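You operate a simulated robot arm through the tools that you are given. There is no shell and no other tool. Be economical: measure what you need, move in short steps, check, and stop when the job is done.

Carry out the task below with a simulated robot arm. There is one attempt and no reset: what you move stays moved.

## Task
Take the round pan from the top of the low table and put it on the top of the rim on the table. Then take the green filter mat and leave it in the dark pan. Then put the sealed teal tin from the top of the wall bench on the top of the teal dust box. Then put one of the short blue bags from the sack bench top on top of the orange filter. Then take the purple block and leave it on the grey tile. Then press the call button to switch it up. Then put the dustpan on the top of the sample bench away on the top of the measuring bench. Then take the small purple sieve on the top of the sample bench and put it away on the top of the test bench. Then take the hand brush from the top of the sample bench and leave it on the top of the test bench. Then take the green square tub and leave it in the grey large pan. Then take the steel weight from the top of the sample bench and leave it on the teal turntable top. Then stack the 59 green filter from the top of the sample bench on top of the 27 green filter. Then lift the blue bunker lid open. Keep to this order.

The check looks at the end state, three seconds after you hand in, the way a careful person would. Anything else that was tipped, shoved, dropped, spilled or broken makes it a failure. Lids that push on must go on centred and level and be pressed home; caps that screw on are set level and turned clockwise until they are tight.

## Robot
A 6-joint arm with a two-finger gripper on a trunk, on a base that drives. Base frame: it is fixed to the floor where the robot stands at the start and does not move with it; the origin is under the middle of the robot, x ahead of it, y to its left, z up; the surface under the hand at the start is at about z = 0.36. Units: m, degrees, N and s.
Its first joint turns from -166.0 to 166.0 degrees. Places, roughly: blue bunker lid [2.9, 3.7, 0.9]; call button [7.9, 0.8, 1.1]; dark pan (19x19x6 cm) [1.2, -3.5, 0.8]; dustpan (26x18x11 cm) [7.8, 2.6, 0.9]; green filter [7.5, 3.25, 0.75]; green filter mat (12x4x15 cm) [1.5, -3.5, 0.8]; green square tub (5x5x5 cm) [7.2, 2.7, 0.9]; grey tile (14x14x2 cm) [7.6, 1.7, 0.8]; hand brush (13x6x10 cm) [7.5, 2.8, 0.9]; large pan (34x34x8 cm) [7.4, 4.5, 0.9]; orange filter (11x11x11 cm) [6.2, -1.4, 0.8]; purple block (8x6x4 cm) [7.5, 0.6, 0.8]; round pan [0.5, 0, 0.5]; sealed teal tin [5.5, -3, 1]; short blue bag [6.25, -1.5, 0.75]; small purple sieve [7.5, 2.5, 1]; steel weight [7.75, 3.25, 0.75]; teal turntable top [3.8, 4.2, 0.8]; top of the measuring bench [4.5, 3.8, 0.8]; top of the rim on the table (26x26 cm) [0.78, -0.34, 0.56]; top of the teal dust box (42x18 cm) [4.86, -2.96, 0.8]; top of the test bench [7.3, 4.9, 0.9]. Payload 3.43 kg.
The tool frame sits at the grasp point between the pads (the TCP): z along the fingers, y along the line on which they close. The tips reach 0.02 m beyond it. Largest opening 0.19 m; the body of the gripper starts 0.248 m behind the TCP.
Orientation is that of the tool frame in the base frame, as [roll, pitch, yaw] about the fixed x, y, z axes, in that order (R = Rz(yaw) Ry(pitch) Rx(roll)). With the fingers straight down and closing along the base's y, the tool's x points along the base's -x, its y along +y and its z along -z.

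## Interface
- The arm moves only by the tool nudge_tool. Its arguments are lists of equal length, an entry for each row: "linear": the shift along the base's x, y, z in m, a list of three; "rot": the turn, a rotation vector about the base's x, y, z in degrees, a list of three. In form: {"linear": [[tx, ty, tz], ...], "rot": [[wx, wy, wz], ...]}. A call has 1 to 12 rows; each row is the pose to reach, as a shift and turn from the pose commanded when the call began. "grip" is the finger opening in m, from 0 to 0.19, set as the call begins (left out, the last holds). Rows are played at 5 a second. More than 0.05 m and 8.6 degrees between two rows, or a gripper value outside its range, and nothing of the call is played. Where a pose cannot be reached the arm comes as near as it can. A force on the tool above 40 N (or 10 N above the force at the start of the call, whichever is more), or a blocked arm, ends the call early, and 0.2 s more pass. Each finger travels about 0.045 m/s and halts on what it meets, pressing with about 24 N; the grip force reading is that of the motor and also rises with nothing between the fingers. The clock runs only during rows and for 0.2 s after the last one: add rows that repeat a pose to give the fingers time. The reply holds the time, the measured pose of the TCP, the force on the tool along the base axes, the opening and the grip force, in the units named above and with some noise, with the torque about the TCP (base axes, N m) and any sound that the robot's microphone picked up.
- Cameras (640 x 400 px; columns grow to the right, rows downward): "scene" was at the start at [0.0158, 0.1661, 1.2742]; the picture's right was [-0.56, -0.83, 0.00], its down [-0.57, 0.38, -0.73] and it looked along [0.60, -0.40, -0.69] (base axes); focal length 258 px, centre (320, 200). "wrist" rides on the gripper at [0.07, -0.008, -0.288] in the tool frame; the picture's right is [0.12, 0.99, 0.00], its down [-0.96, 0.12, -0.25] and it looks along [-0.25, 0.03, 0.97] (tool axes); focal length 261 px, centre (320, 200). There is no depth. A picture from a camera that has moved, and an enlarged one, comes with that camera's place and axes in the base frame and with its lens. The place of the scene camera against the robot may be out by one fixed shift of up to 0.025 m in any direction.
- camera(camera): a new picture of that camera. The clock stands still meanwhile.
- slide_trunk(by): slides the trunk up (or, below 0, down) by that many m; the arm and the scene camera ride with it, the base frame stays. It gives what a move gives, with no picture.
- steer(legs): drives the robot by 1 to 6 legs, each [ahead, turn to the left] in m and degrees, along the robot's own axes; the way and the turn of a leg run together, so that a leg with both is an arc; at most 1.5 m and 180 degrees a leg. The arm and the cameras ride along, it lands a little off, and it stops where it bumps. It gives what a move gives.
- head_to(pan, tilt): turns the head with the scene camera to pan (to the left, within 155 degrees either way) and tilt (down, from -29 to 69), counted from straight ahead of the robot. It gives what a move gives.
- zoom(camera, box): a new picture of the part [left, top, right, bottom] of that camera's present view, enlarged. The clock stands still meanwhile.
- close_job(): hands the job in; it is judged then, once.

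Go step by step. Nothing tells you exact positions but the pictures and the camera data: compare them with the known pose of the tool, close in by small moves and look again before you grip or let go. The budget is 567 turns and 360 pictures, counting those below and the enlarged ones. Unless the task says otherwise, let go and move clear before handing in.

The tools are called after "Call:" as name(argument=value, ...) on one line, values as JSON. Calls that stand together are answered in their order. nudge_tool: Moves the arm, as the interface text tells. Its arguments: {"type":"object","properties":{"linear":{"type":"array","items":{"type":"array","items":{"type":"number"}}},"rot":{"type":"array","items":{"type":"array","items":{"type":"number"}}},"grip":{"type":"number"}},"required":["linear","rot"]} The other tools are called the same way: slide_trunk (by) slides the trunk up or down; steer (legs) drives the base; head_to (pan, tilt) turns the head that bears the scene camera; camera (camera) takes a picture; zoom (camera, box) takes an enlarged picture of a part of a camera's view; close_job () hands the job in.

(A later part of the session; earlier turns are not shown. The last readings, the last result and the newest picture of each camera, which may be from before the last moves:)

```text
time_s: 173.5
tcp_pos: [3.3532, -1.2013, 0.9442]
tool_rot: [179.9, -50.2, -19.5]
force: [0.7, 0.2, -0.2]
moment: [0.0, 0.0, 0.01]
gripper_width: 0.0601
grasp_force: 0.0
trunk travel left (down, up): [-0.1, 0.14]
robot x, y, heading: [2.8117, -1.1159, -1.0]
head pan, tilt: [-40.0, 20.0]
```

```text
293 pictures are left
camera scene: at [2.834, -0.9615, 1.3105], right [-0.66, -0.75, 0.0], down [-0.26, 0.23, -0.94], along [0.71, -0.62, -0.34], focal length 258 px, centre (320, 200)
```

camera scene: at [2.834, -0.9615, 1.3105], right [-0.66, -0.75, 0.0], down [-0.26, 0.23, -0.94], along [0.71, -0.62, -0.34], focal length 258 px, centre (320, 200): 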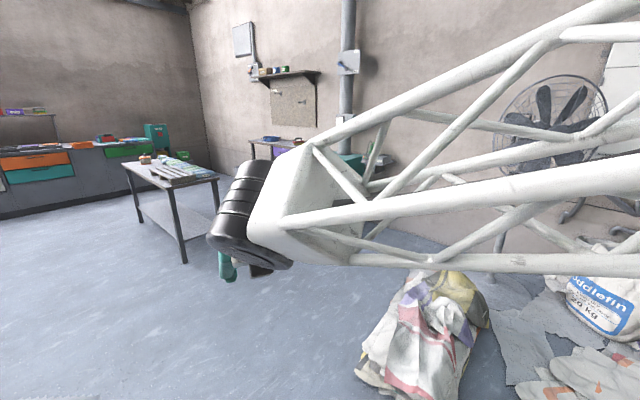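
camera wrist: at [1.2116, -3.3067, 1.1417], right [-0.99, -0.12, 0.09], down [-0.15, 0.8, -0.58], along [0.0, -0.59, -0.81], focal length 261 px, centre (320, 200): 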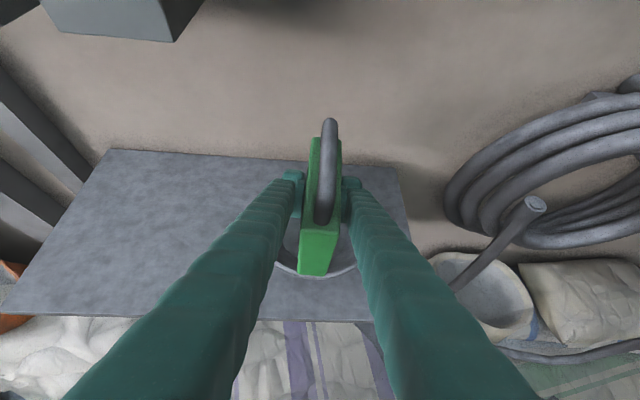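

The way is clear. I'm raising the arm and driving to a spot in front of the wall bench, around (5.05, -2.28).

Call:
nudge_tool(linear=[[0, 0, 0.04], [0, 0, 0.08], [0, 0, 0.12], [0, 0, 0.16]], rot=[[0, 0, 0], [0, 0, 0], [0, 0, 0], [0, 0, 0]])

Call:
steer(legs=[[1.0, 0], [0, -41], [1.2, 0]])

Call:
head_to(pan=-10, tilt=30)

Call:
camera(camera="scene")

```text
time_s: 174.5
tcp_pos: [3.353, -1.1993, 1.1034]
tool_rot: [180.0, -50.3, -19.4]
force: [-0.6, 0.0, 0.6]
moment: [0.01, -0.01, 0.03]
gripper_width: 0.0602
grasp_force: 0.1
trunk travel left (down, up): [-0.1, 0.14]
robot x, y, heading: [2.813, -1.1133, -0.9]
head pan, tilt: [-40.0, 20.0]
```

```text
time_s: 187.3
tcp_pos: [5.0516, -2.3552, 1.1037]
tool_rot: [-180.0, -50.2, -60.3]
force: [0.4, -0.4, -0.2]
moment: [-0.01, 0.02, -0.01]
gripper_width: 0.0602
grasp_force: 0.0
trunk travel left (down, up): [-0.1, 0.14]
robot x, y, heading: [4.6971, -1.9341, -42.3]
head pan, tilt: [-40.0, 20.0]
```

```text
time_s: 188.3
tcp_pos: [5.0511, -2.3544, 1.1028]
tool_rot: [179.9, -50.2, -60.3]
force: [-0.4, 0.1, -0.1]
moment: [0.01, 0.0, 0.02]
gripper_width: 0.0599
grasp_force: 0.0
trunk travel left (down, up): [-0.1, 0.14]
robot x, y, heading: [4.6998, -1.9324, -41.9]
head pan, tilt: [-10.0, 30.0]
```

```text
292 pictures are left
camera scene: at [4.8498, -1.8048, 1.2945], right [-0.79, -0.61, 0.0], down [-0.31, 0.39, -0.87], along [0.53, -0.68, -0.5], focal length 258 px, centre (320, 200)
```

scene: 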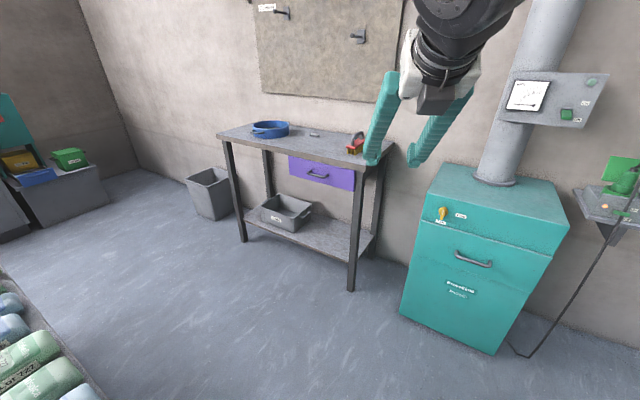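

Call:
camera(camera="wrist")

Call:
zoom(camera="scene", box=[210, 80, 420, 200])

```text
291 pictures are left
camera wrist: at [4.9723, -2.1975, 1.3426], right [-0.83, -0.56, 0.09], down [-0.5, 0.64, -0.58], along [0.27, -0.52, -0.81], focal length 261 px, centre (320, 200)
```

wrist: 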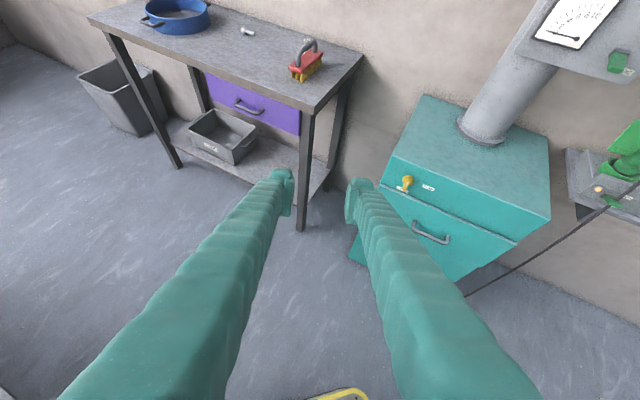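

```text
3.05 times, centred on (315, 140) of scene
camera zoom: at [4.8498, -1.8048, 1.2945], right [-0.79, -0.61, 0.0], down [-0.31, 0.39, -0.87], along [0.53, -0.68, -0.5], focal length 787 px, centre (335, 383)
```

zoom: 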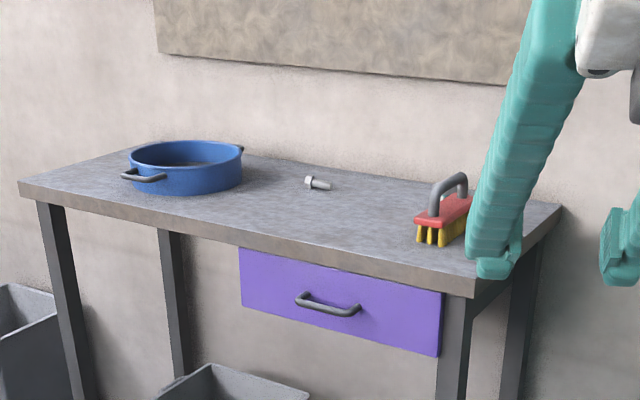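

No tin is visible on this bench yet. I'll look with the arm out of the way and check nearby shelves.

Call:
nudge_tool(linear=[[-0.03, 0, 0.03], [-0.06, 0, 0.06], [-0.09, 0, 0.09], [-0.12, 0, 0.12], [-0.15, 0, 0.15]], rot=[[0, 0, 0], [0, 0, 0], [0, 0, 0], [0, 0, 0], [0, 0, 0]])

Call:
head_to(pan=0, tilt=5)

Call:
camera(camera="scene")

Call:
head_to(pan=-50, tilt=25)

Call:
camera(camera="scene")

```text
time_s: 189.5
tcp_pos: [4.9433, -2.3259, 1.2529]
tool_rot: [178.9, -50.3, -60.7]
force: [0.7, 0.3, -0.2]
moment: [0.03, 0.01, -0.02]
gripper_width: 0.0601
grasp_force: 0.1
out of reach, approached as far as the arm can: row 3, 4, 5
trunk travel left (down, up): [-0.1, 0.14]
robot x, y, heading: [4.704, -1.9354, -41.8]
head pan, tilt: [-10.0, 30.0]
```

```text
time_s: 190.4
tcp_pos: [4.9427, -2.3267, 1.2523]
tool_rot: [179.1, -50.2, -60.6]
force: [-0.2, 0.4, 0.3]
moment: [-0.01, -0.01, -0.02]
gripper_width: 0.0597
grasp_force: 0.0
trunk travel left (down, up): [-0.1, 0.14]
robot x, y, heading: [4.6988, -1.9344, -41.8]
head pan, tilt: [0.0, 5.0]
```

```text
289 pictures are left
camera scene: at [4.8625, -1.7949, 1.3348], right [-0.67, -0.74, 0.0], down [-0.07, 0.06, -1.0], along [0.74, -0.67, -0.09], focal length 258 px, centre (320, 200)
```

scene: 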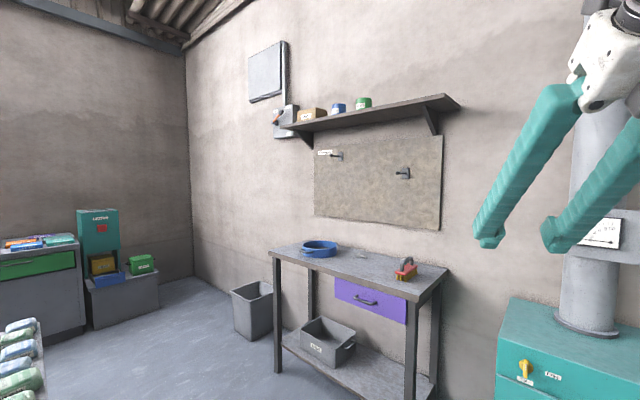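

```text
time_s: 191.6
tcp_pos: [4.9444, -2.327, 1.2532]
tool_rot: [179.0, -50.4, -60.8]
force: [-0.7, 0.5, -0.5]
moment: [0.03, 0.01, 0.03]
gripper_width: 0.0601
grasp_force: 0.1
trunk travel left (down, up): [-0.1, 0.14]
robot x, y, heading: [4.7006, -1.9344, -42.2]
head pan, tilt: [-50.0, 25.0]
```

```text
288 pictures are left
camera scene: at [4.8014, -1.8258, 1.3065], right [-1.0, -0.08, 0.0], down [-0.03, 0.38, -0.92], along [0.07, -0.92, -0.38], focal length 258 px, centre (320, 200)
```

scene: 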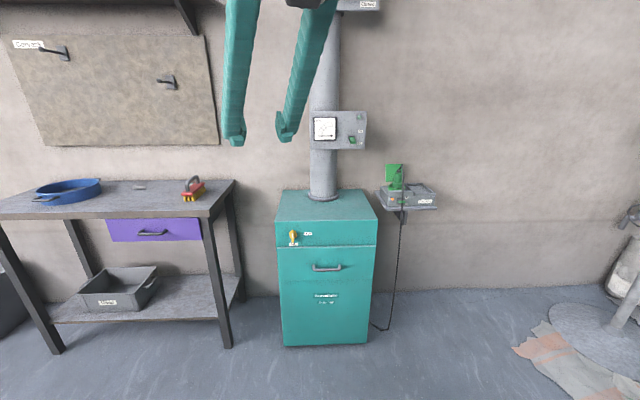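

Call:
zoom(camera="scene", box=[0, 150, 240, 240])

Call:
zoom(camera="scene", box=[260, 100, 460, 220])

```text
2.67 times, centred on (120, 195) of scene
camera zoom: at [4.8014, -1.8258, 1.3065], right [-1.0, -0.08, 0.0], down [-0.03, 0.38, -0.92], along [0.07, -0.92, -0.38], focal length 688 px, centre (853, 213)
```

zoom: 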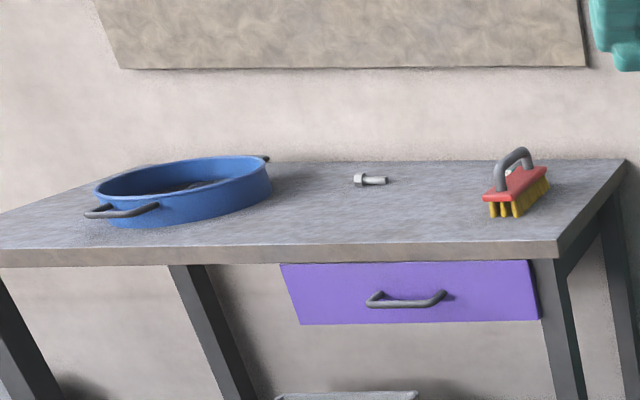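

```text
3.20 times, centred on (360, 160) of scene
camera zoom: at [4.8014, -1.8258, 1.3065], right [-1.0, -0.08, 0.0], down [-0.03, 0.38, -0.92], along [0.07, -0.92, -0.38], focal length 826 px, centre (192, 328)
```

zoom: 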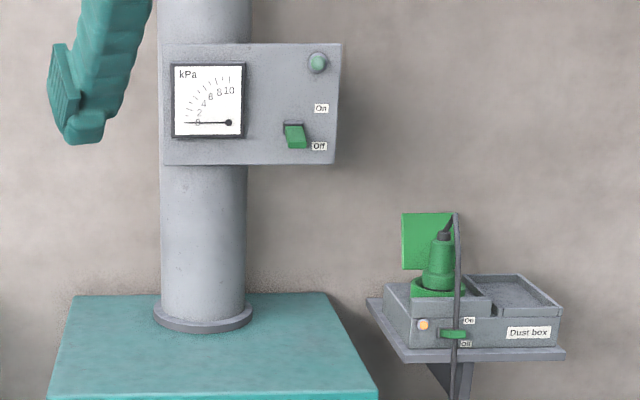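

Call:
zoom(camera="scene", box=[165, 165, 225, 215])

Call:
zoom(camera="scene", box=[20, 165, 120, 220])

Call:
head_to(pan=0, tilt=0)

Call:
zoom(camera="scene", box=[260, 70, 480, 300])

```text
8.00 times, centred on (195, 190) of scene
camera zoom: at [4.8014, -1.8258, 1.3065], right [-1.0, -0.08, 0.0], down [-0.03, 0.38, -0.92], along [0.07, -0.92, -0.38], focal length 2065 px, centre (1320, 280)
```

zoom: 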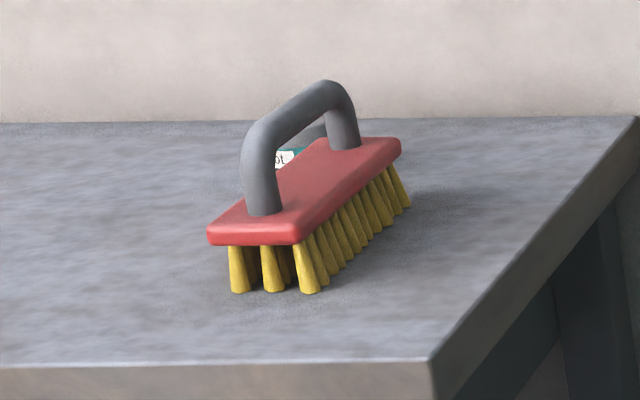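

```text
6.40 times, centred on (70, 192) of scene
camera zoom: at [4.8014, -1.8258, 1.3065], right [-1.0, -0.08, 0.0], down [-0.03, 0.38, -0.92], along [0.07, -0.92, -0.38], focal length 1652 px, centre (1920, 248)
```

zoom: 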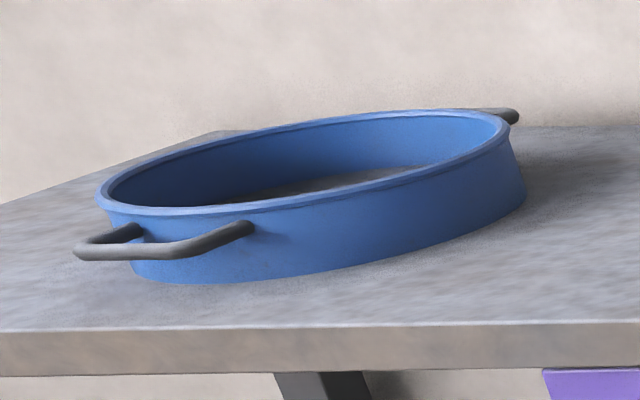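

```text
time_s: 192.7
tcp_pos: [4.9423, -2.3259, 1.2523]
tool_rot: [179.0, -50.3, -60.8]
force: [-0.7, -0.4, 0.6]
moment: [0.0, -0.04, 0.02]
gripper_width: 0.0602
grasp_force: 0.1
trunk travel left (down, up): [-0.1, 0.14]
robot x, y, heading: [4.6981, -1.9337, -42.2]
head pan, tilt: [0.0, 0.0]
```

```text
1.74 times, centred on (370, 185) of scene
camera zoom: at [4.8611, -1.7937, 1.3428], right [-0.67, -0.74, 0.0], down [0.0, 0.0, -1.0], along [0.74, -0.67, 0.0], focal length 449 px, centre (233, 226)
```

zoom: 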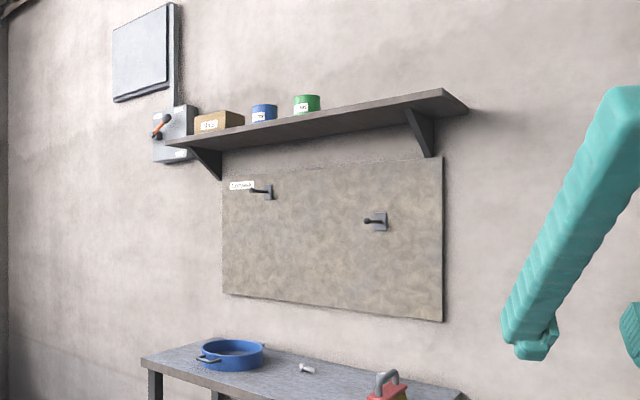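

The tin is hidden right behind the brush (a teal edge with a label shows). I'm driving to the working spot and looking again.

Call:
steer(legs=[[0.5, 0], [0, -44]])

Call:
head_to(pan=25, tilt=35)

Call:
camera(camera="scene")

Call:
camera(camera="wrist")

```text
time_s: 197.8
tcp_pos: [4.9671, -2.7192, 1.2525]
tool_rot: [178.9, -50.3, -105.2]
force: [-0.1, -0.1, -0.1]
moment: [0.0, 0.03, -0.01]
gripper_width: 0.0601
grasp_force: 0.1
trunk travel left (down, up): [-0.1, 0.14]
robot x, y, heading: [5.0655, -2.2664, -86.6]
head pan, tilt: [0.0, 0.0]
```

```text
time_s: 198.8
tcp_pos: [4.9673, -2.7195, 1.253]
tool_rot: [179.0, -50.3, -105.2]
force: [-0.3, 0.1, 0.2]
moment: [-0.01, 0.0, 0.02]
gripper_width: 0.06
grasp_force: 0.1
trunk travel left (down, up): [-0.1, 0.14]
robot x, y, heading: [5.0686, -2.2722, -86.4]
head pan, tilt: [25.0, 35.0]
```

```text
282 pictures are left
camera scene: at [5.3112, -2.261, 1.2867], right [-0.88, -0.48, 0.0], down [-0.27, 0.5, -0.82], along [0.39, -0.72, -0.57], focal length 258 px, centre (320, 200)
```

scene: 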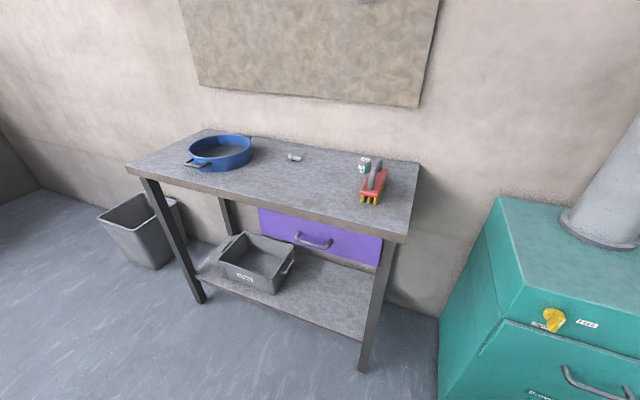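

```text
281 pictures are left
camera wrist: at [5.0267, -2.5532, 1.4921], right [-0.97, 0.2, 0.1], down [0.1, 0.81, -0.58], along [-0.2, -0.56, -0.81], focal length 261 px, centre (320, 200)
```

wrist: 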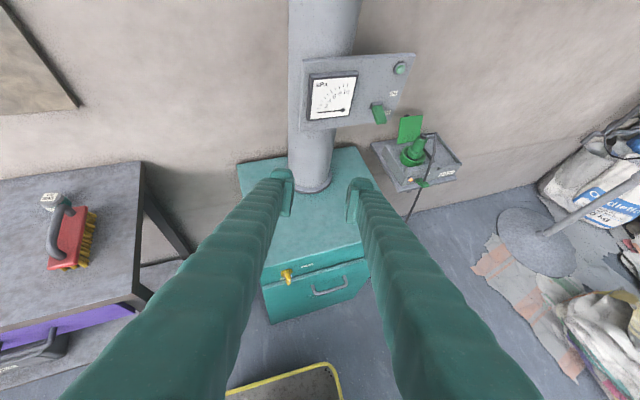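

Call:
zoom(camera="scene", box=[330, 140, 420, 220])

Call:
zoom(camera="wrist", box=[20, 170, 140, 290])

```text
5.00 times, centred on (375, 180) of scene
camera zoom: at [5.3112, -2.261, 1.2867], right [-0.88, -0.48, 0.0], down [-0.27, 0.5, -0.82], along [0.39, -0.72, -0.57], focal length 1290 px, centre (45, 300)
```

zoom: 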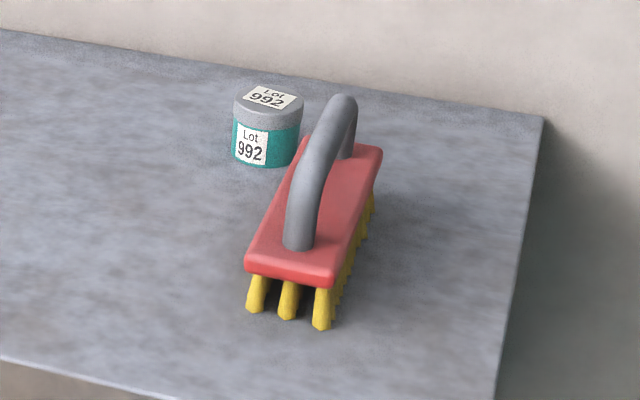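

```text
3.33 times, centred on (80, 230) of wrist
camera zoom: at [5.0267, -2.5532, 1.4921], right [-0.97, 0.2, 0.1], down [0.1, 0.81, -0.58], along [-0.2, -0.56, -0.81], focal length 869 px, centre (1120, 100)
```

zoom: 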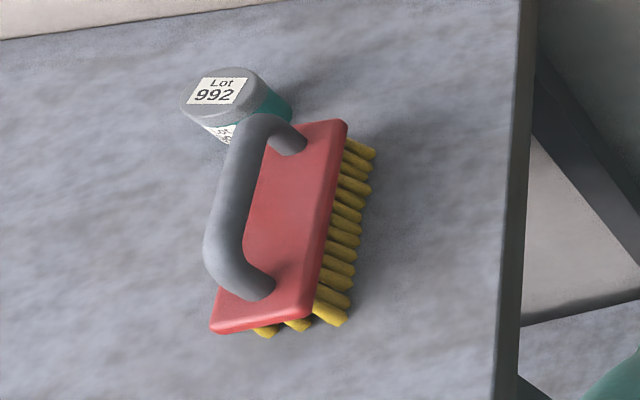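

The tin's lid centre is at about (5.572, -3.081, 0.875) with the brush close by on its near right. I'm pulling ahead a little and then bringing the tool upright.

Call:
steer(legs=[[0.09, 0]])

Call:
nudge_tool(linear=[[0.03, 0, -0.012], [0.06, 0, -0.025], [0.09, 0, -0.037], [0.12, 0, -0.05], [0.15, 0, -0.062], [0.18, 0, -0.075], [0.21, 0, -0.1]], rot=[[6.9, -1.85, 0], [13.8, -3.7, 0], [20.7, -5.55, 0], [27.6, -7.4, 0], [34.5, -9.25, 0], [41.4, -11.1, 0], [48.3, -12.95, 0]])

```text
time_s: 199.9
tcp_pos: [4.9725, -2.8102, 1.2526]
tool_rot: [178.9, -50.3, -105.2]
force: [-0.3, -0.4, -0.4]
moment: [-0.02, 0.0, 0.03]
gripper_width: 0.0603
grasp_force: 0.0
trunk travel left (down, up): [-0.1, 0.14]
robot x, y, heading: [5.0739, -2.3634, -86.4]
head pan, tilt: [25.0, 35.0]
```

```text
time_s: 201.5
tcp_pos: [5.1844, -2.8091, 1.1544]
tool_rot: [178.9, -0.4, -105.0]
force: [-0.2, 1.6, 1.0]
moment: [-0.32, -0.07, 0.04]
gripper_width: 0.0597
grasp_force: 0.1
trunk travel left (down, up): [-0.1, 0.14]
robot x, y, heading: [5.0731, -2.3605, -86.6]
head pan, tilt: [25.0, 35.0]
```

Call:
nudge_tool(linear=[[0.03, -0.02, 0], [0.06, -0.04, 0], [0.09, -0.06, 0], [0.12, -0.08, 0], [0.15, -0.1, 0], [0.18, -0.12, 0], [0.21, -0.14, 0], [0.24, -0.16, 0], [0.27, -0.18, 0], [0.3, -0.2, 0], [0.33, -0.22, 0], [0.36, -0.24, 0]], rot=[[0, 0, -8], [0, 0, -16], [0, 0, -24], [0, 0, -32], [0, 0, -40], [0, 0, -48], [0, 0, -56], [0, 0, -64], [0, 0, -72], [0, 0, -80], [0, 0, -88], [0, 0, -96]])

Call:
nudge_tool(linear=[[0.01, -0.01, -0.03], [0.02, -0.02, -0.06], [0.026, -0.03, -0.09], [0.026, -0.03, -0.1]], rot=[[0, 0, -8], [0, 0, -16], [0, 0, -24], [0, 0, -24]])

Call:
camera(camera="wrist")

```text
time_s: 204.1
tcp_pos: [5.5437, -3.05, 1.1524]
tool_rot: [178.9, -0.3, 158.8]
force: [-0.8, 0.7, 0.7]
moment: [-0.11, -0.12, -0.01]
gripper_width: 0.0602
grasp_force: 0.0
trunk travel left (down, up): [-0.1, 0.14]
robot x, y, heading: [5.0747, -2.364, -86.5]
head pan, tilt: [25.0, 35.0]
```

```text
time_s: 205.1
tcp_pos: [5.5653, -3.0804, 1.0567]
tool_rot: [178.9, -0.2, 134.6]
force: [-20.0, 4.4, 4.8]
moment: [-1.21, -6.3, 0.18]
gripper_width: 0.0599
grasp_force: 0.1
trunk travel left (down, up): [-0.1, 0.14]
robot x, y, heading: [5.0755, -2.3589, -86.8]
head pan, tilt: [25.0, 35.0]
stopped in row 4: the force on the tool passed its limit at 55 N (the readings are from after the stop); the commanded pose is now the measured one
```

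```text
278 pictures are left
camera wrist: at [5.5067, -3.0418, 1.3454], right [0.62, 0.78, 0.02], down [0.75, -0.61, 0.25], along [0.2, -0.14, -0.97], focal length 261 px, centre (320, 200)
```

wrist: 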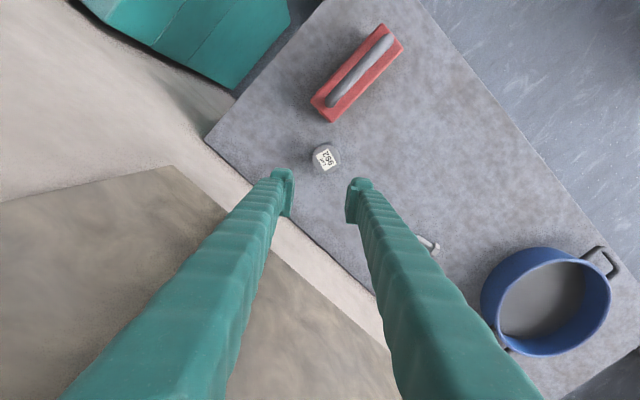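

Something high up, a hook on the wall board, touched the gripper body. I'm backing away from the wall and then turning so the gripper's thin side faces it, closing along x.

Call:
nudge_tool(linear=[[-0.01, 0.01, 0], [-0.02, 0.03, 0], [-0.03, 0.06, 0], [-0.03, 0.09, 0]], rot=[[0, 0, 0], [0, 0, 0], [0, 0, 0], [0, 0, 0]])

Call:
nudge_tool(linear=[[0, 0, 0], [0, 0, 0], [0, 0, 0], [0.005, 0, 0], [0.01, 0, 0], [0.017, 0, 0]], rot=[[0, 0, -8], [0, 0, -16], [0, 0, -24], [0, 0, -32], [0, 0, -40], [0, 0, -44.6]])

Call:
camera(camera="wrist")

```text
time_s: 206.1
tcp_pos: [5.5371, -2.9914, 1.0529]
tool_rot: [179.0, -0.3, 134.7]
force: [-0.6, -0.6, -1.0]
moment: [0.11, 0.03, -0.02]
gripper_width: 0.0598
grasp_force: 0.1
trunk travel left (down, up): [-0.1, 0.14]
robot x, y, heading: [5.0719, -2.3599, -86.5]
head pan, tilt: [25.0, 35.0]
```

```text
time_s: 207.5
tcp_pos: [5.5536, -2.9909, 1.0536]
tool_rot: [178.8, -0.3, 89.9]
force: [-0.7, -1.0, 0.8]
moment: [0.01, -0.01, -0.01]
gripper_width: 0.0599
grasp_force: 0.2
trunk travel left (down, up): [-0.1, 0.14]
robot x, y, heading: [5.0732, -2.3596, -86.6]
head pan, tilt: [25.0, 35.0]
```

```text
277 pictures are left
camera wrist: at [5.5402, -2.9225, 1.3441], right [0.99, 0.12, 0.02], down [0.11, -0.96, 0.25], along [0.05, -0.24, -0.97], focal length 261 px, centre (320, 200)
```

wrist: 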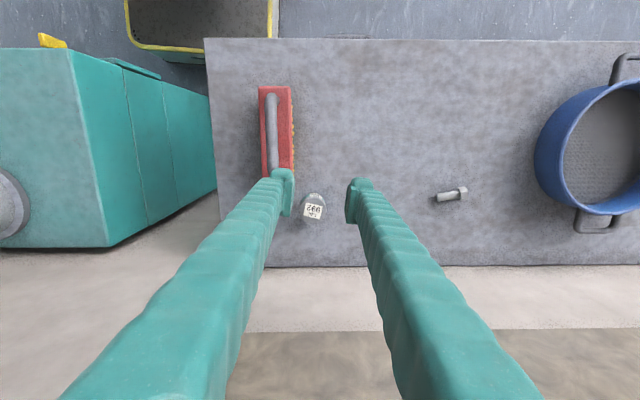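

Call:
nudge_tool(linear=[[0, -0.03, 0], [-0.001, -0.063, 0], [-0.001, -0.063, -0.04], [-0.001, -0.063, -0.08], [-0.001, -0.063, -0.11]], rot=[[0, 0, 0], [0, 0, 0], [0, 0, 0], [0, 0, 0], [0, 0, 0]], grip=0.075)

Call:
zoom(camera="wrist", box=[220, 80, 420, 260])

```text
time_s: 208.7
tcp_pos: [5.5522, -3.054, 0.9439]
tool_rot: [178.9, -0.3, 90.2]
force: [0.3, 0.0, 1.0]
moment: [-0.05, -0.04, 0.03]
gripper_width: 0.0753
grasp_force: 0.1
trunk travel left (down, up): [-0.1, 0.14]
robot x, y, heading: [5.0724, -2.3587, -86.8]
head pan, tilt: [25.0, 35.0]
```

```text
2.22 times, centred on (320, 170) of wrist
camera zoom: at [5.5381, -2.985, 1.2334], right [0.99, 0.12, 0.02], down [0.11, -0.96, 0.25], along [0.05, -0.24, -0.97], focal length 579 px, centre (320, 267)
```

zoom: 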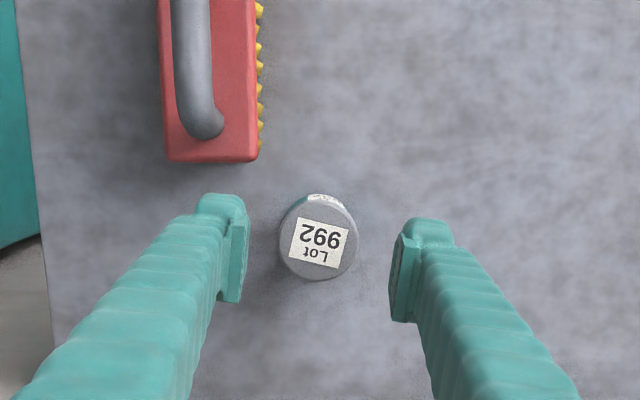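

Call:
nudge_tool(linear=[[0, 0.003, -0.04], [0, 0.004, -0.07], [0, 0.004, -0.084]], rot=[[0, 0, 0], [0, 0, 0], [0, 0, 0]])

Call:
nudge_tool(linear=[[0, 0, 0], [0, 0, 0], [0, 0, 0], [0, 0, 0]], rot=[[0, 0, 0], [0, 0, 0], [0, 0, 0], [0, 0, 0]], grip=0.03)

Call:
zoom(camera="wrist", box=[220, 80, 420, 260])

```text
time_s: 209.4
tcp_pos: [5.5547, -3.0507, 0.8798]
tool_rot: [178.6, 0.0, 90.2]
force: [0.9, 3.1, 11.8]
moment: [0.03, 0.57, -0.18]
gripper_width: 0.0753
grasp_force: 0.2
trunk travel left (down, up): [-0.1, 0.14]
robot x, y, heading: [5.0759, -2.3587, -86.8]
head pan, tilt: [25.0, 35.0]
stopped in row 3: the force on the tool passed its limit at 55 N (the readings are from after the stop); the commanded pose is now the measured one
```

```text
time_s: 210.4
tcp_pos: [5.5523, -3.0512, 0.8806]
tool_rot: [178.6, 0.1, 90.1]
force: [-1.1, -6.6, 32.8]
moment: [-0.08, 0.94, 0.18]
gripper_width: 0.0464
grasp_force: 24.0
trunk travel left (down, up): [-0.1, 0.14]
robot x, y, heading: [5.0738, -2.3595, -86.7]
head pan, tilt: [25.0, 35.0]
```

```text
2.22 times, centred on (320, 170) of wrist
camera zoom: at [5.5387, -2.9806, 1.1694], right [0.99, 0.12, 0.02], down [0.11, -0.96, 0.25], along [0.05, -0.25, -0.97], focal length 579 px, centre (320, 267)
```

zoom: 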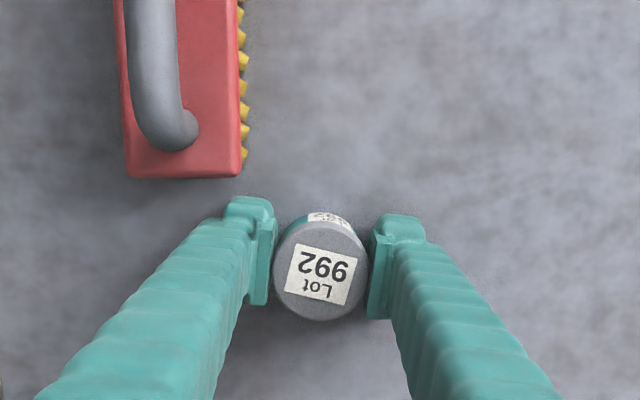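

The fingertips met the bench (top near z 0.86) and the tin is gripped. I'm lifting straight up.

Call:
nudge_tool(linear=[[0, 0, 0.01], [0, 0, 0.04], [0, 0.02, 0.08], [0, 0.04, 0.12]], rot=[[0, 0, 0], [0, 0, 0], [0, 0, 0], [0, 0, 0]])

Call:
camera(camera="wrist")

```text
time_s: 211.4
tcp_pos: [5.5536, -3.013, 0.9975]
tool_rot: [178.8, -0.1, 90.0]
force: [-0.6, -0.1, -1.7]
moment: [0.14, 0.04, 0.0]
gripper_width: 0.0461
grasp_force: 24.2
trunk travel left (down, up): [-0.1, 0.14]
robot x, y, heading: [5.0741, -2.3599, -86.8]
head pan, tilt: [25.0, 35.0]
```

```text
274 pictures are left
camera wrist: at [5.54, -2.9426, 1.2865], right [0.99, 0.12, 0.02], down [0.11, -0.96, 0.25], along [0.05, -0.24, -0.97], focal length 261 px, centre (320, 200)
```

wrist: 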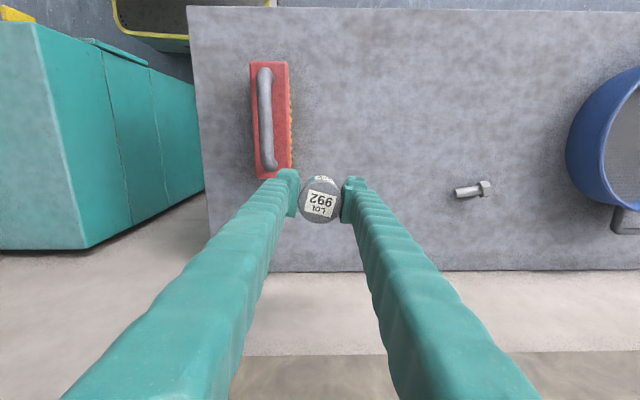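

Call:
nudge_tool(linear=[[0, 0.02, 0.04], [-0.03, 0.04, 0.06], [-0.075, 0.05, 0.06], [-0.12, 0.05, 0.06], [-0.165, 0.05, 0.06], [-0.21, 0.05, 0.06], [-0.255, 0.05, 0.06], [-0.3, 0.05, 0.06], [-0.345, 0.05, 0.06], [-0.39, 0.05, 0.06], [-0.435, 0.06, 0.06], [-0.48, 0.06, 0.06]], rot=[[0, 0, 0], [0, 0, 0], [0, 0, 0], [0, 0, 0], [0, 0, 0], [0, 0, 0], [0, 0, 0], [0, 0, 0], [0, 0, 0], [0, 0, 0], [0, 0, 0], [0, 0, 0]])

Call:
nudge_tool(linear=[[-0.045, 0, 0], [-0.09, 0, 0], [-0.135, 0, 0], [-0.18, 0, 0], [-0.213, 0, 0]], rot=[[0, 0, 0], [0, 0, 0], [0, 0, 0], [0, 0, 0], [0, 0, 0]])

Call:
camera(camera="wrist")

Call:
head_to(pan=-5, tilt=35)

Call:
camera(camera="scene")

```text
time_s: 214.0
tcp_pos: [5.0713, -2.9504, 1.0583]
tool_rot: [178.8, 0.0, 90.1]
force: [1.1, 0.0, -0.9]
moment: [0.04, 0.09, 0.0]
gripper_width: 0.0457
grasp_force: 24.2
trunk travel left (down, up): [-0.1, 0.14]
robot x, y, heading: [5.0727, -2.3579, -86.6]
head pan, tilt: [25.0, 35.0]
```

```text
time_s: 215.2
tcp_pos: [4.86, -2.9513, 1.0589]
tool_rot: [178.7, -0.1, 90.2]
force: [-0.5, 0.9, -0.6]
moment: [-0.02, 0.13, -0.02]
gripper_width: 0.0461
grasp_force: 23.5
trunk travel left (down, up): [-0.1, 0.14]
robot x, y, heading: [5.0703, -2.3563, -86.7]
head pan, tilt: [25.0, 35.0]
```

```text
273 pictures are left
camera wrist: at [4.8459, -2.8817, 1.3477], right [0.99, 0.12, 0.02], down [0.11, -0.96, 0.25], along [0.05, -0.24, -0.97], focal length 261 px, centre (320, 200)
```

wrist: 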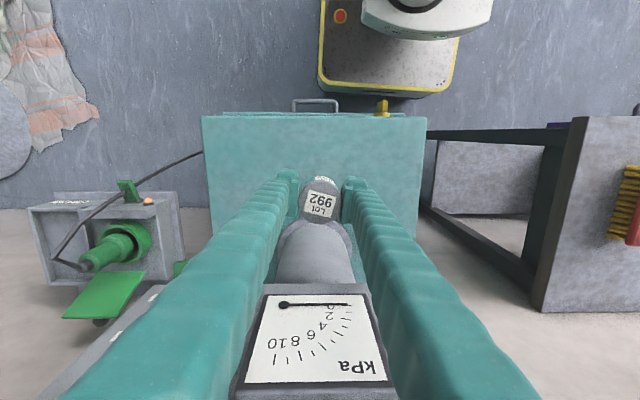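

```text
time_s: 216.1
tcp_pos: [4.8606, -2.9524, 1.0578]
tool_rot: [178.7, -0.1, 90.1]
force: [0.2, 0.3, -1.9]
moment: [-0.02, -0.02, 0.01]
gripper_width: 0.0459
grasp_force: 24.0
trunk travel left (down, up): [-0.1, 0.14]
robot x, y, heading: [5.0718, -2.3595, -86.8]
head pan, tilt: [-5.0, 35.0]
```

```text
272 pictures are left
camera scene: at [5.2722, -2.3626, 1.2867], right [-1.0, 0.03, 0.0], down [0.02, 0.57, -0.82], along [-0.02, -0.82, -0.57], focal length 258 px, centre (320, 200)
```

scene: 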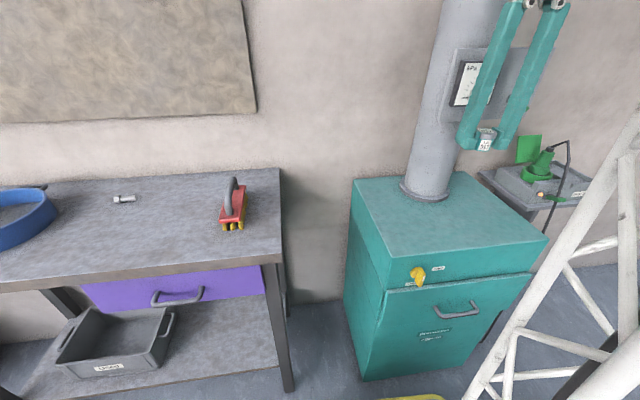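

Call:
nudge_tool(linear=[[0, 0.015, -0.04], [0, 0.02, -0.08], [0, 0.02, -0.12], [0, 0.02, -0.16], [0, 0.02, -0.19], [0, 0.02, -0.205]], rot=[[0, 0, 0], [0, 0, 0], [0, 0, 0], [0, 0, 0], [0, 0, 0], [0, 0, 0]])

Call:
zoom(camera="scene", box=[340, 80, 580, 300])

```text
time_s: 217.5
tcp_pos: [4.8594, -2.9309, 0.8537]
tool_rot: [178.7, 0.0, 90.0]
force: [0.4, 0.2, -1.3]
moment: [-0.02, 0.01, 0.01]
gripper_width: 0.0462
grasp_force: 23.7
trunk travel left (down, up): [-0.1, 0.14]
robot x, y, heading: [5.07, -2.3588, -86.3]
head pan, tilt: [-5.0, 35.0]
```

```text
1.82 times, centred on (460, 190) of scene
camera zoom: at [5.2722, -2.3625, 1.2867], right [-1.0, 0.03, 0.0], down [0.02, 0.57, -0.82], along [-0.02, -0.82, -0.57], focal length 469 px, centre (66, 218)
```

zoom: 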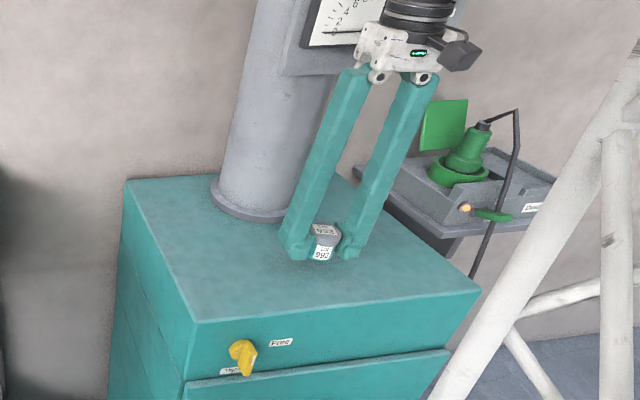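

Call:
nudge_tool(linear=[[0, 0, -0.005], [0, 0, -0.01], [0, 0, -0.015], [0, 0, -0.02], [0, 0, -0.025], [0, 0, -0.03]], rot=[[0, 0, 0], [0, 0, 0], [0, 0, 0], [0, 0, 0], [0, 0, 0], [0, 0, 0]])

```text
time_s: 218.9
tcp_pos: [4.8587, -2.9306, 0.8237]
tool_rot: [178.7, -0.1, 90.0]
force: [-0.2, -0.1, -0.7]
moment: [0.01, -0.02, 0.01]
gripper_width: 0.046
grasp_force: 23.9
trunk travel left (down, up): [-0.1, 0.14]
robot x, y, heading: [5.0716, -2.3575, -86.5]
head pan, tilt: [-5.0, 35.0]
```

Call:
nudge_tool(linear=[[0, 0, -0.003], [0, 0, -0.006], [0, 0, -0.009], [0, 0, -0.012]], rot=[[0, 0, 0], [0, 0, 0], [0, 0, 0], [0, 0, 0]])

Call:
zoom(camera="scene", box=[420, 150, 520, 240])

```text
time_s: 219.6
tcp_pos: [4.859, -2.9312, 0.8197]
tool_rot: [178.9, 0.2, 90.0]
force: [4.7, 8.9, 25.5]
moment: [0.36, 0.66, -0.28]
gripper_width: 0.0459
grasp_force: 23.3
trunk travel left (down, up): [-0.1, 0.14]
robot x, y, heading: [5.0732, -2.3594, -86.6]
head pan, tilt: [-5.0, 35.0]
stopped in row 3: the force on the tool passed its limit at 46 N (the readings are from after the stop); the commanded pose is now the measured one
```

```text
4.44 times, centred on (470, 195) of scene
camera zoom: at [5.2726, -2.3616, 1.2869], right [-1.0, 0.03, 0.0], down [0.02, 0.57, -0.82], along [-0.02, -0.82, -0.57], focal length 1147 px, centre (-347, 222)
```

zoom: 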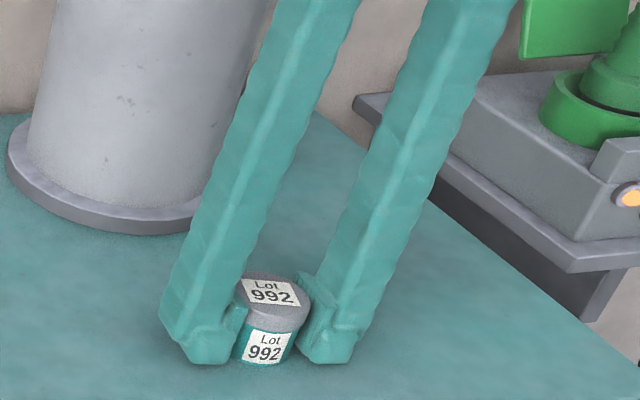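

Tin is on the box top. I'm releasing and going straight up.

Call:
nudge_tool(linear=[[0, 0, 0.001], [0, 0, 0.001], [0, 0, 0.001]], rot=[[0, 0, 0], [0, 0, 0], [0, 0, 0]], grip=0.075)

Call:
nudge_tool(linear=[[0, 0, 0.03], [0, 0, 0.07], [0, 0.01, 0.11], [0, 0.02, 0.15], [0, 0.03, 0.19], [0, 0.04, 0.23], [0, 0.05, 0.27]], rot=[[0, 0, 0], [0, 0, 0], [0, 0, 0], [0, 0, 0], [0, 0, 0], [0, 0, 0], [0, 0, 0]])

Call:
zoom(camera="scene", box=[340, 80, 580, 300])

```text
time_s: 220.4
tcp_pos: [4.8591, -2.9309, 0.8195]
tool_rot: [178.9, 0.3, 90.0]
force: [21.3, -3.7, 24.7]
moment: [-0.02, 0.67, 0.13]
gripper_width: 0.0624
grasp_force: 0.0
trunk travel left (down, up): [-0.1, 0.14]
robot x, y, heading: [5.0743, -2.3599, -86.5]
head pan, tilt: [-5.0, 35.0]
```

```text
time_s: 222.0
tcp_pos: [4.8601, -2.8823, 1.0905]
tool_rot: [178.8, 0.0, 90.0]
force: [-0.4, -0.8, -0.5]
moment: [0.04, -0.03, 0.0]
gripper_width: 0.0751
grasp_force: 0.0
trunk travel left (down, up): [-0.1, 0.14]
robot x, y, heading: [5.0707, -2.3573, -86.6]
head pan, tilt: [-5.0, 35.0]
```

```text
1.82 times, centred on (460, 190) of scene
camera zoom: at [5.2722, -2.3627, 1.2866], right [-1.0, 0.03, 0.0], down [0.02, 0.57, -0.82], along [-0.02, -0.82, -0.57], focal length 469 px, centre (66, 218)
```

zoom: 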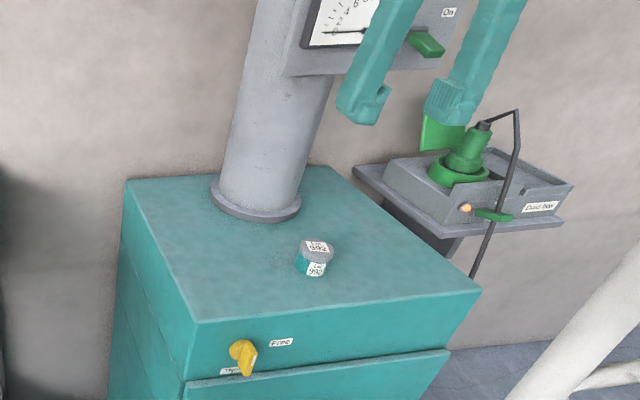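

Step 3 is done. For the sack bench I'll back out and drive round to its open north side.

Call:
steer(legs=[[0, 44], [-1.1, 0], [0, 90], [0.75, 0]])

Call:
head_to(pan=-70, tilt=20)

Call:
camera(camera="scene")

```text
time_s: 237.5
tcp_pos: [5.2871, -0.8377, 1.0905]
tool_rot: [178.8, 0.1, -135.4]
force: [-0.3, 0.1, -0.5]
moment: [0.0, -0.02, -0.03]
gripper_width: 0.0751
grasp_force: 0.0
trunk travel left (down, up): [-0.1, 0.14]
robot x, y, heading: [4.7641, -1.0532, 48.0]
head pan, tilt: [-5.0, 35.0]
```

```text
time_s: 238.9
tcp_pos: [5.2871, -0.8368, 1.0906]
tool_rot: [178.8, 0.2, -135.4]
force: [0.0, 0.2, 0.6]
moment: [0.0, -0.04, -0.03]
gripper_width: 0.075
grasp_force: 0.0
trunk travel left (down, up): [-0.1, 0.14]
robot x, y, heading: [4.7662, -1.0546, 48.0]
head pan, tilt: [-70.0, 20.0]
```

```text
268 pictures are left
camera scene: at [4.6717, -0.9236, 1.3019], right [0.3, -0.95, 0.0], down [-0.41, -0.13, -0.9], along [0.86, 0.27, -0.43], focal length 258 px, centre (320, 200)
```

scene: 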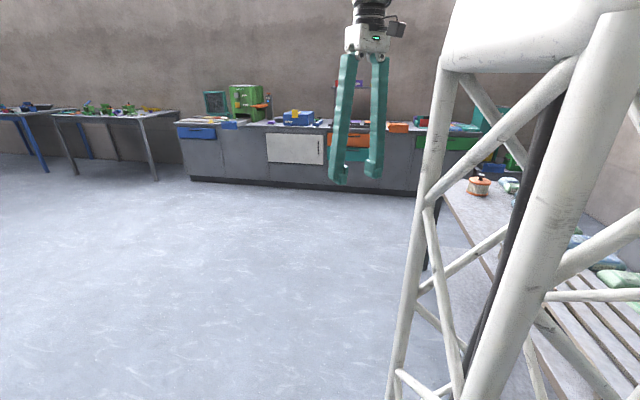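

Call:
steer(legs=[[0.55, 0], [0, -48], [0.85, 0]])

Call:
head_to(pan=-30, tilt=40)

Call:
camera(camera="scene")

```text
time_s: 248.4
tcp_pos: [6.4954, -0.9007, 1.0902]
tool_rot: [178.8, 0.1, 176.1]
force: [0.2, -0.7, 0.3]
moment: [0.01, -0.02, -0.02]
gripper_width: 0.0748
grasp_force: 0.1
trunk travel left (down, up): [-0.1, 0.14]
robot x, y, heading: [5.9875, -0.6477, -0.5]
head pan, tilt: [-70.0, 20.0]
```

```text
time_s: 249.5
tcp_pos: [6.4956, -0.9004, 1.0909]
tool_rot: [178.7, 0.3, 176.1]
force: [-0.9, -0.3, -0.2]
moment: [-0.01, 0.0, -0.02]
gripper_width: 0.0749
grasp_force: 0.1
trunk travel left (down, up): [-0.1, 0.14]
robot x, y, heading: [5.9883, -0.6487, -0.4]
head pan, tilt: [-30.0, 40.0]
```

```text
267 pictures are left
camera scene: at [6.0095, -0.4813, 1.2792], right [-0.51, -0.86, 0.0], down [-0.55, 0.33, -0.77], along [0.66, -0.39, -0.64], focal length 258 px, centre (320, 200)
```

scene: 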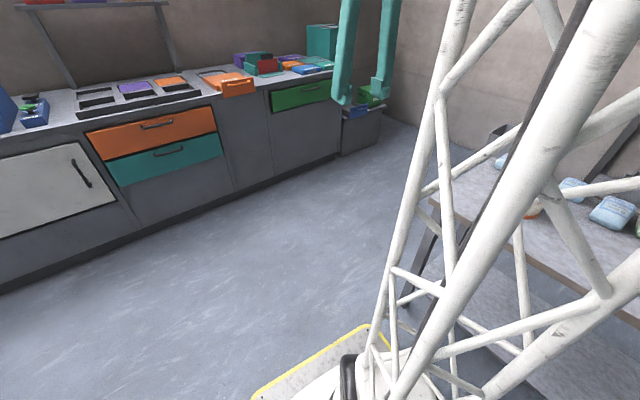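

Call:
steer(legs=[[0, 40], [0.22, 0], [0, -130]])

Call:
head_to(pan=0, tilt=40)

Call:
camera(camera="scene")

Call:
camera(camera="wrist")

```text
time_s: 258.8
tcp_pos: [5.9201, -1.0221, 1.0902]
tool_rot: [178.8, 0.0, 87.2]
force: [-0.1, 0.7, 0.9]
moment: [0.0, 0.03, -0.02]
gripper_width: 0.0753
grasp_force: 0.2
trunk travel left (down, up): [-0.1, 0.14]
robot x, y, heading: [6.1586, -0.5093, -89.5]
head pan, tilt: [-30.0, 40.0]
```

```text
time_s: 259.8
tcp_pos: [5.9206, -1.0214, 1.0909]
tool_rot: [178.8, 0.1, 87.4]
force: [0.2, -0.1, -0.2]
moment: [0.0, 0.01, 0.0]
gripper_width: 0.075
grasp_force: 0.1
trunk travel left (down, up): [-0.1, 0.14]
robot x, y, heading: [6.1614, -0.5078, -89.5]
head pan, tilt: [0.0, 40.0]
```

```text
266 pictures are left
camera scene: at [6.3646, -0.5191, 1.2791], right [-1.0, -0.01, 0.0], down [-0.01, 0.64, -0.77], along [0.01, -0.77, -0.64], focal length 258 px, centre (320, 200)
```

scene: 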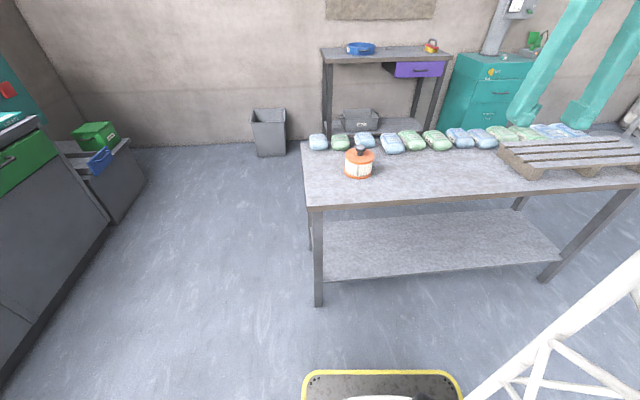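

```text
265 pictures are left
camera wrist: at [5.9097, -0.9505, 1.3792], right [1.0, 0.07, 0.02], down [0.06, -0.97, 0.25], along [0.04, -0.25, -0.97], focal length 261 px, centre (320, 200)
```

wrist: 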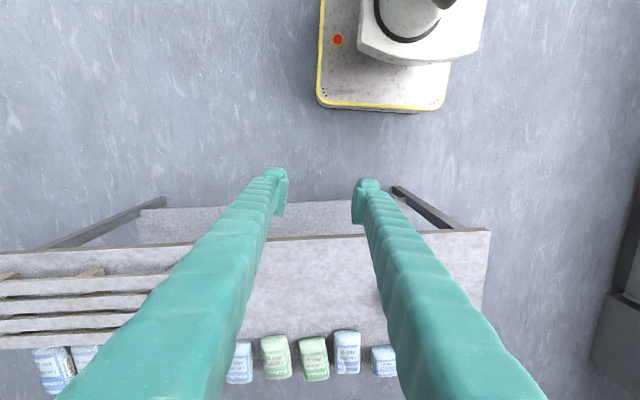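

Now I'll zoom on the bags and the orange filter.

Call:
zoom(camera="scene", box=[295, 120, 455, 200])

Call:
zoom(camera="scene", box=[430, 110, 600, 190])

```text
4.00 times, centred on (375, 160) of scene
camera zoom: at [6.3646, -0.5191, 1.2791], right [-1.0, -0.01, 0.0], down [-0.01, 0.64, -0.77], along [0.01, -0.77, -0.64], focal length 1032 px, centre (100, 360)
```

zoom: 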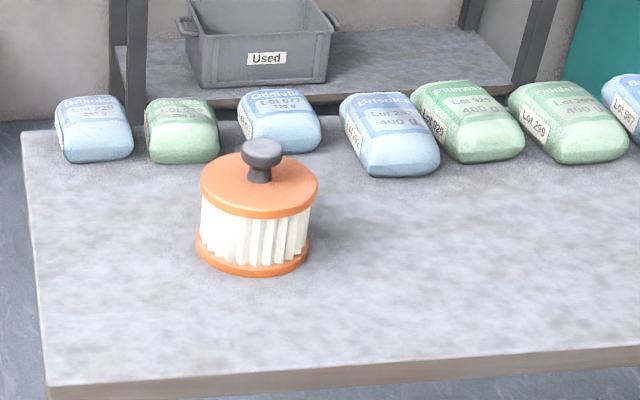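

```text
3.76 times, centred on (515, 150) of scene
camera zoom: at [6.3646, -0.5191, 1.2791], right [-1.0, -0.01, 0.0], down [-0.01, 0.64, -0.77], along [0.01, -0.77, -0.64], focal length 972 px, centre (-414, 388)
```

zoom: 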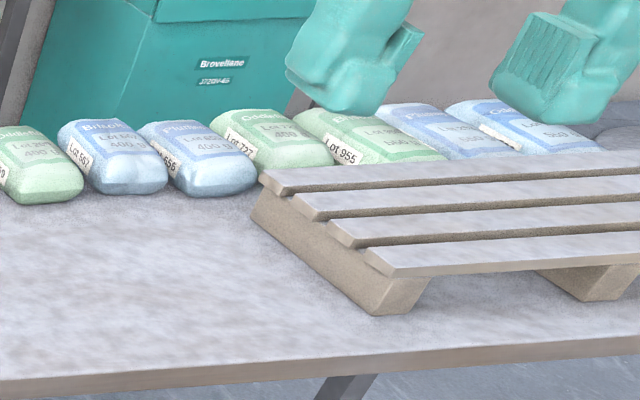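

The short blue bags are Lot 229 (far end) and Lot 677, and the orange filter has a knob on top. I'm moving closer and turning the tool to close along y.

Call:
steer(legs=[[0.18, 0]])

Call:
nudge_tool(linear=[[0.03, 0, 0], [0.06, 0, 0], [0.09, 0, 0], [0.12, -0.01, 0], [0.15, -0.02, 0], [0.18, -0.04, 0], [0.21, -0.06, 0], [0.24, -0.08, 0], [0.27, -0.11, 0], [0.3, -0.14, 0], [0.33, -0.17, 0], [0.35, -0.2, 0]], rot=[[0, 0, 7.7], [0, 0, 15.4], [0, 0, 23.1], [0, 0, 30.8], [0, 0, 38.5], [0, 0, 46.2], [0, 0, 53.9], [0, 0, 61.6], [0, 0, 69.3], [0, 0, 77], [0, 0, 84.7], [0, 0, 92.6]], grip=0.12)

Call:
camera(camera="wrist")

```text
time_s: 261.2
tcp_pos: [5.9214, -1.202, 1.0914]
tool_rot: [178.7, 0.3, 87.1]
force: [0.9, 1.1, -0.5]
moment: [0.02, 0.04, -0.02]
gripper_width: 0.0751
grasp_force: 0.1
trunk travel left (down, up): [-0.1, 0.14]
robot x, y, heading: [6.1589, -0.6918, -89.3]
head pan, tilt: [0.0, 40.0]
```

```text
time_s: 263.9
tcp_pos: [6.2691, -1.3997, 1.091]
tool_rot: [178.9, 0.2, 179.9]
force: [-0.5, 0.8, 1.2]
moment: [-0.18, -0.07, -0.01]
gripper_width: 0.12
grasp_force: 0.0
trunk travel left (down, up): [-0.1, 0.14]
robot x, y, heading: [6.1642, -0.6907, -89.4]
head pan, tilt: [0.0, 40.0]
```

```text
262 pictures are left
camera wrist: at [6.1988, -1.415, 1.3797], right [-0.12, 0.99, 0.02], down [0.96, 0.11, 0.25], along [0.25, 0.05, -0.97], focal length 261 px, centre (320, 200)
```

wrist: 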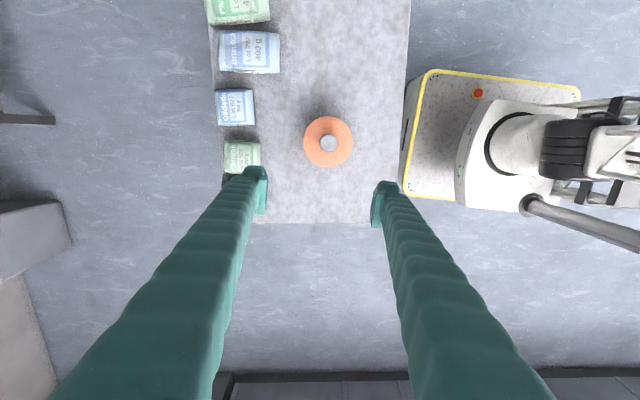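

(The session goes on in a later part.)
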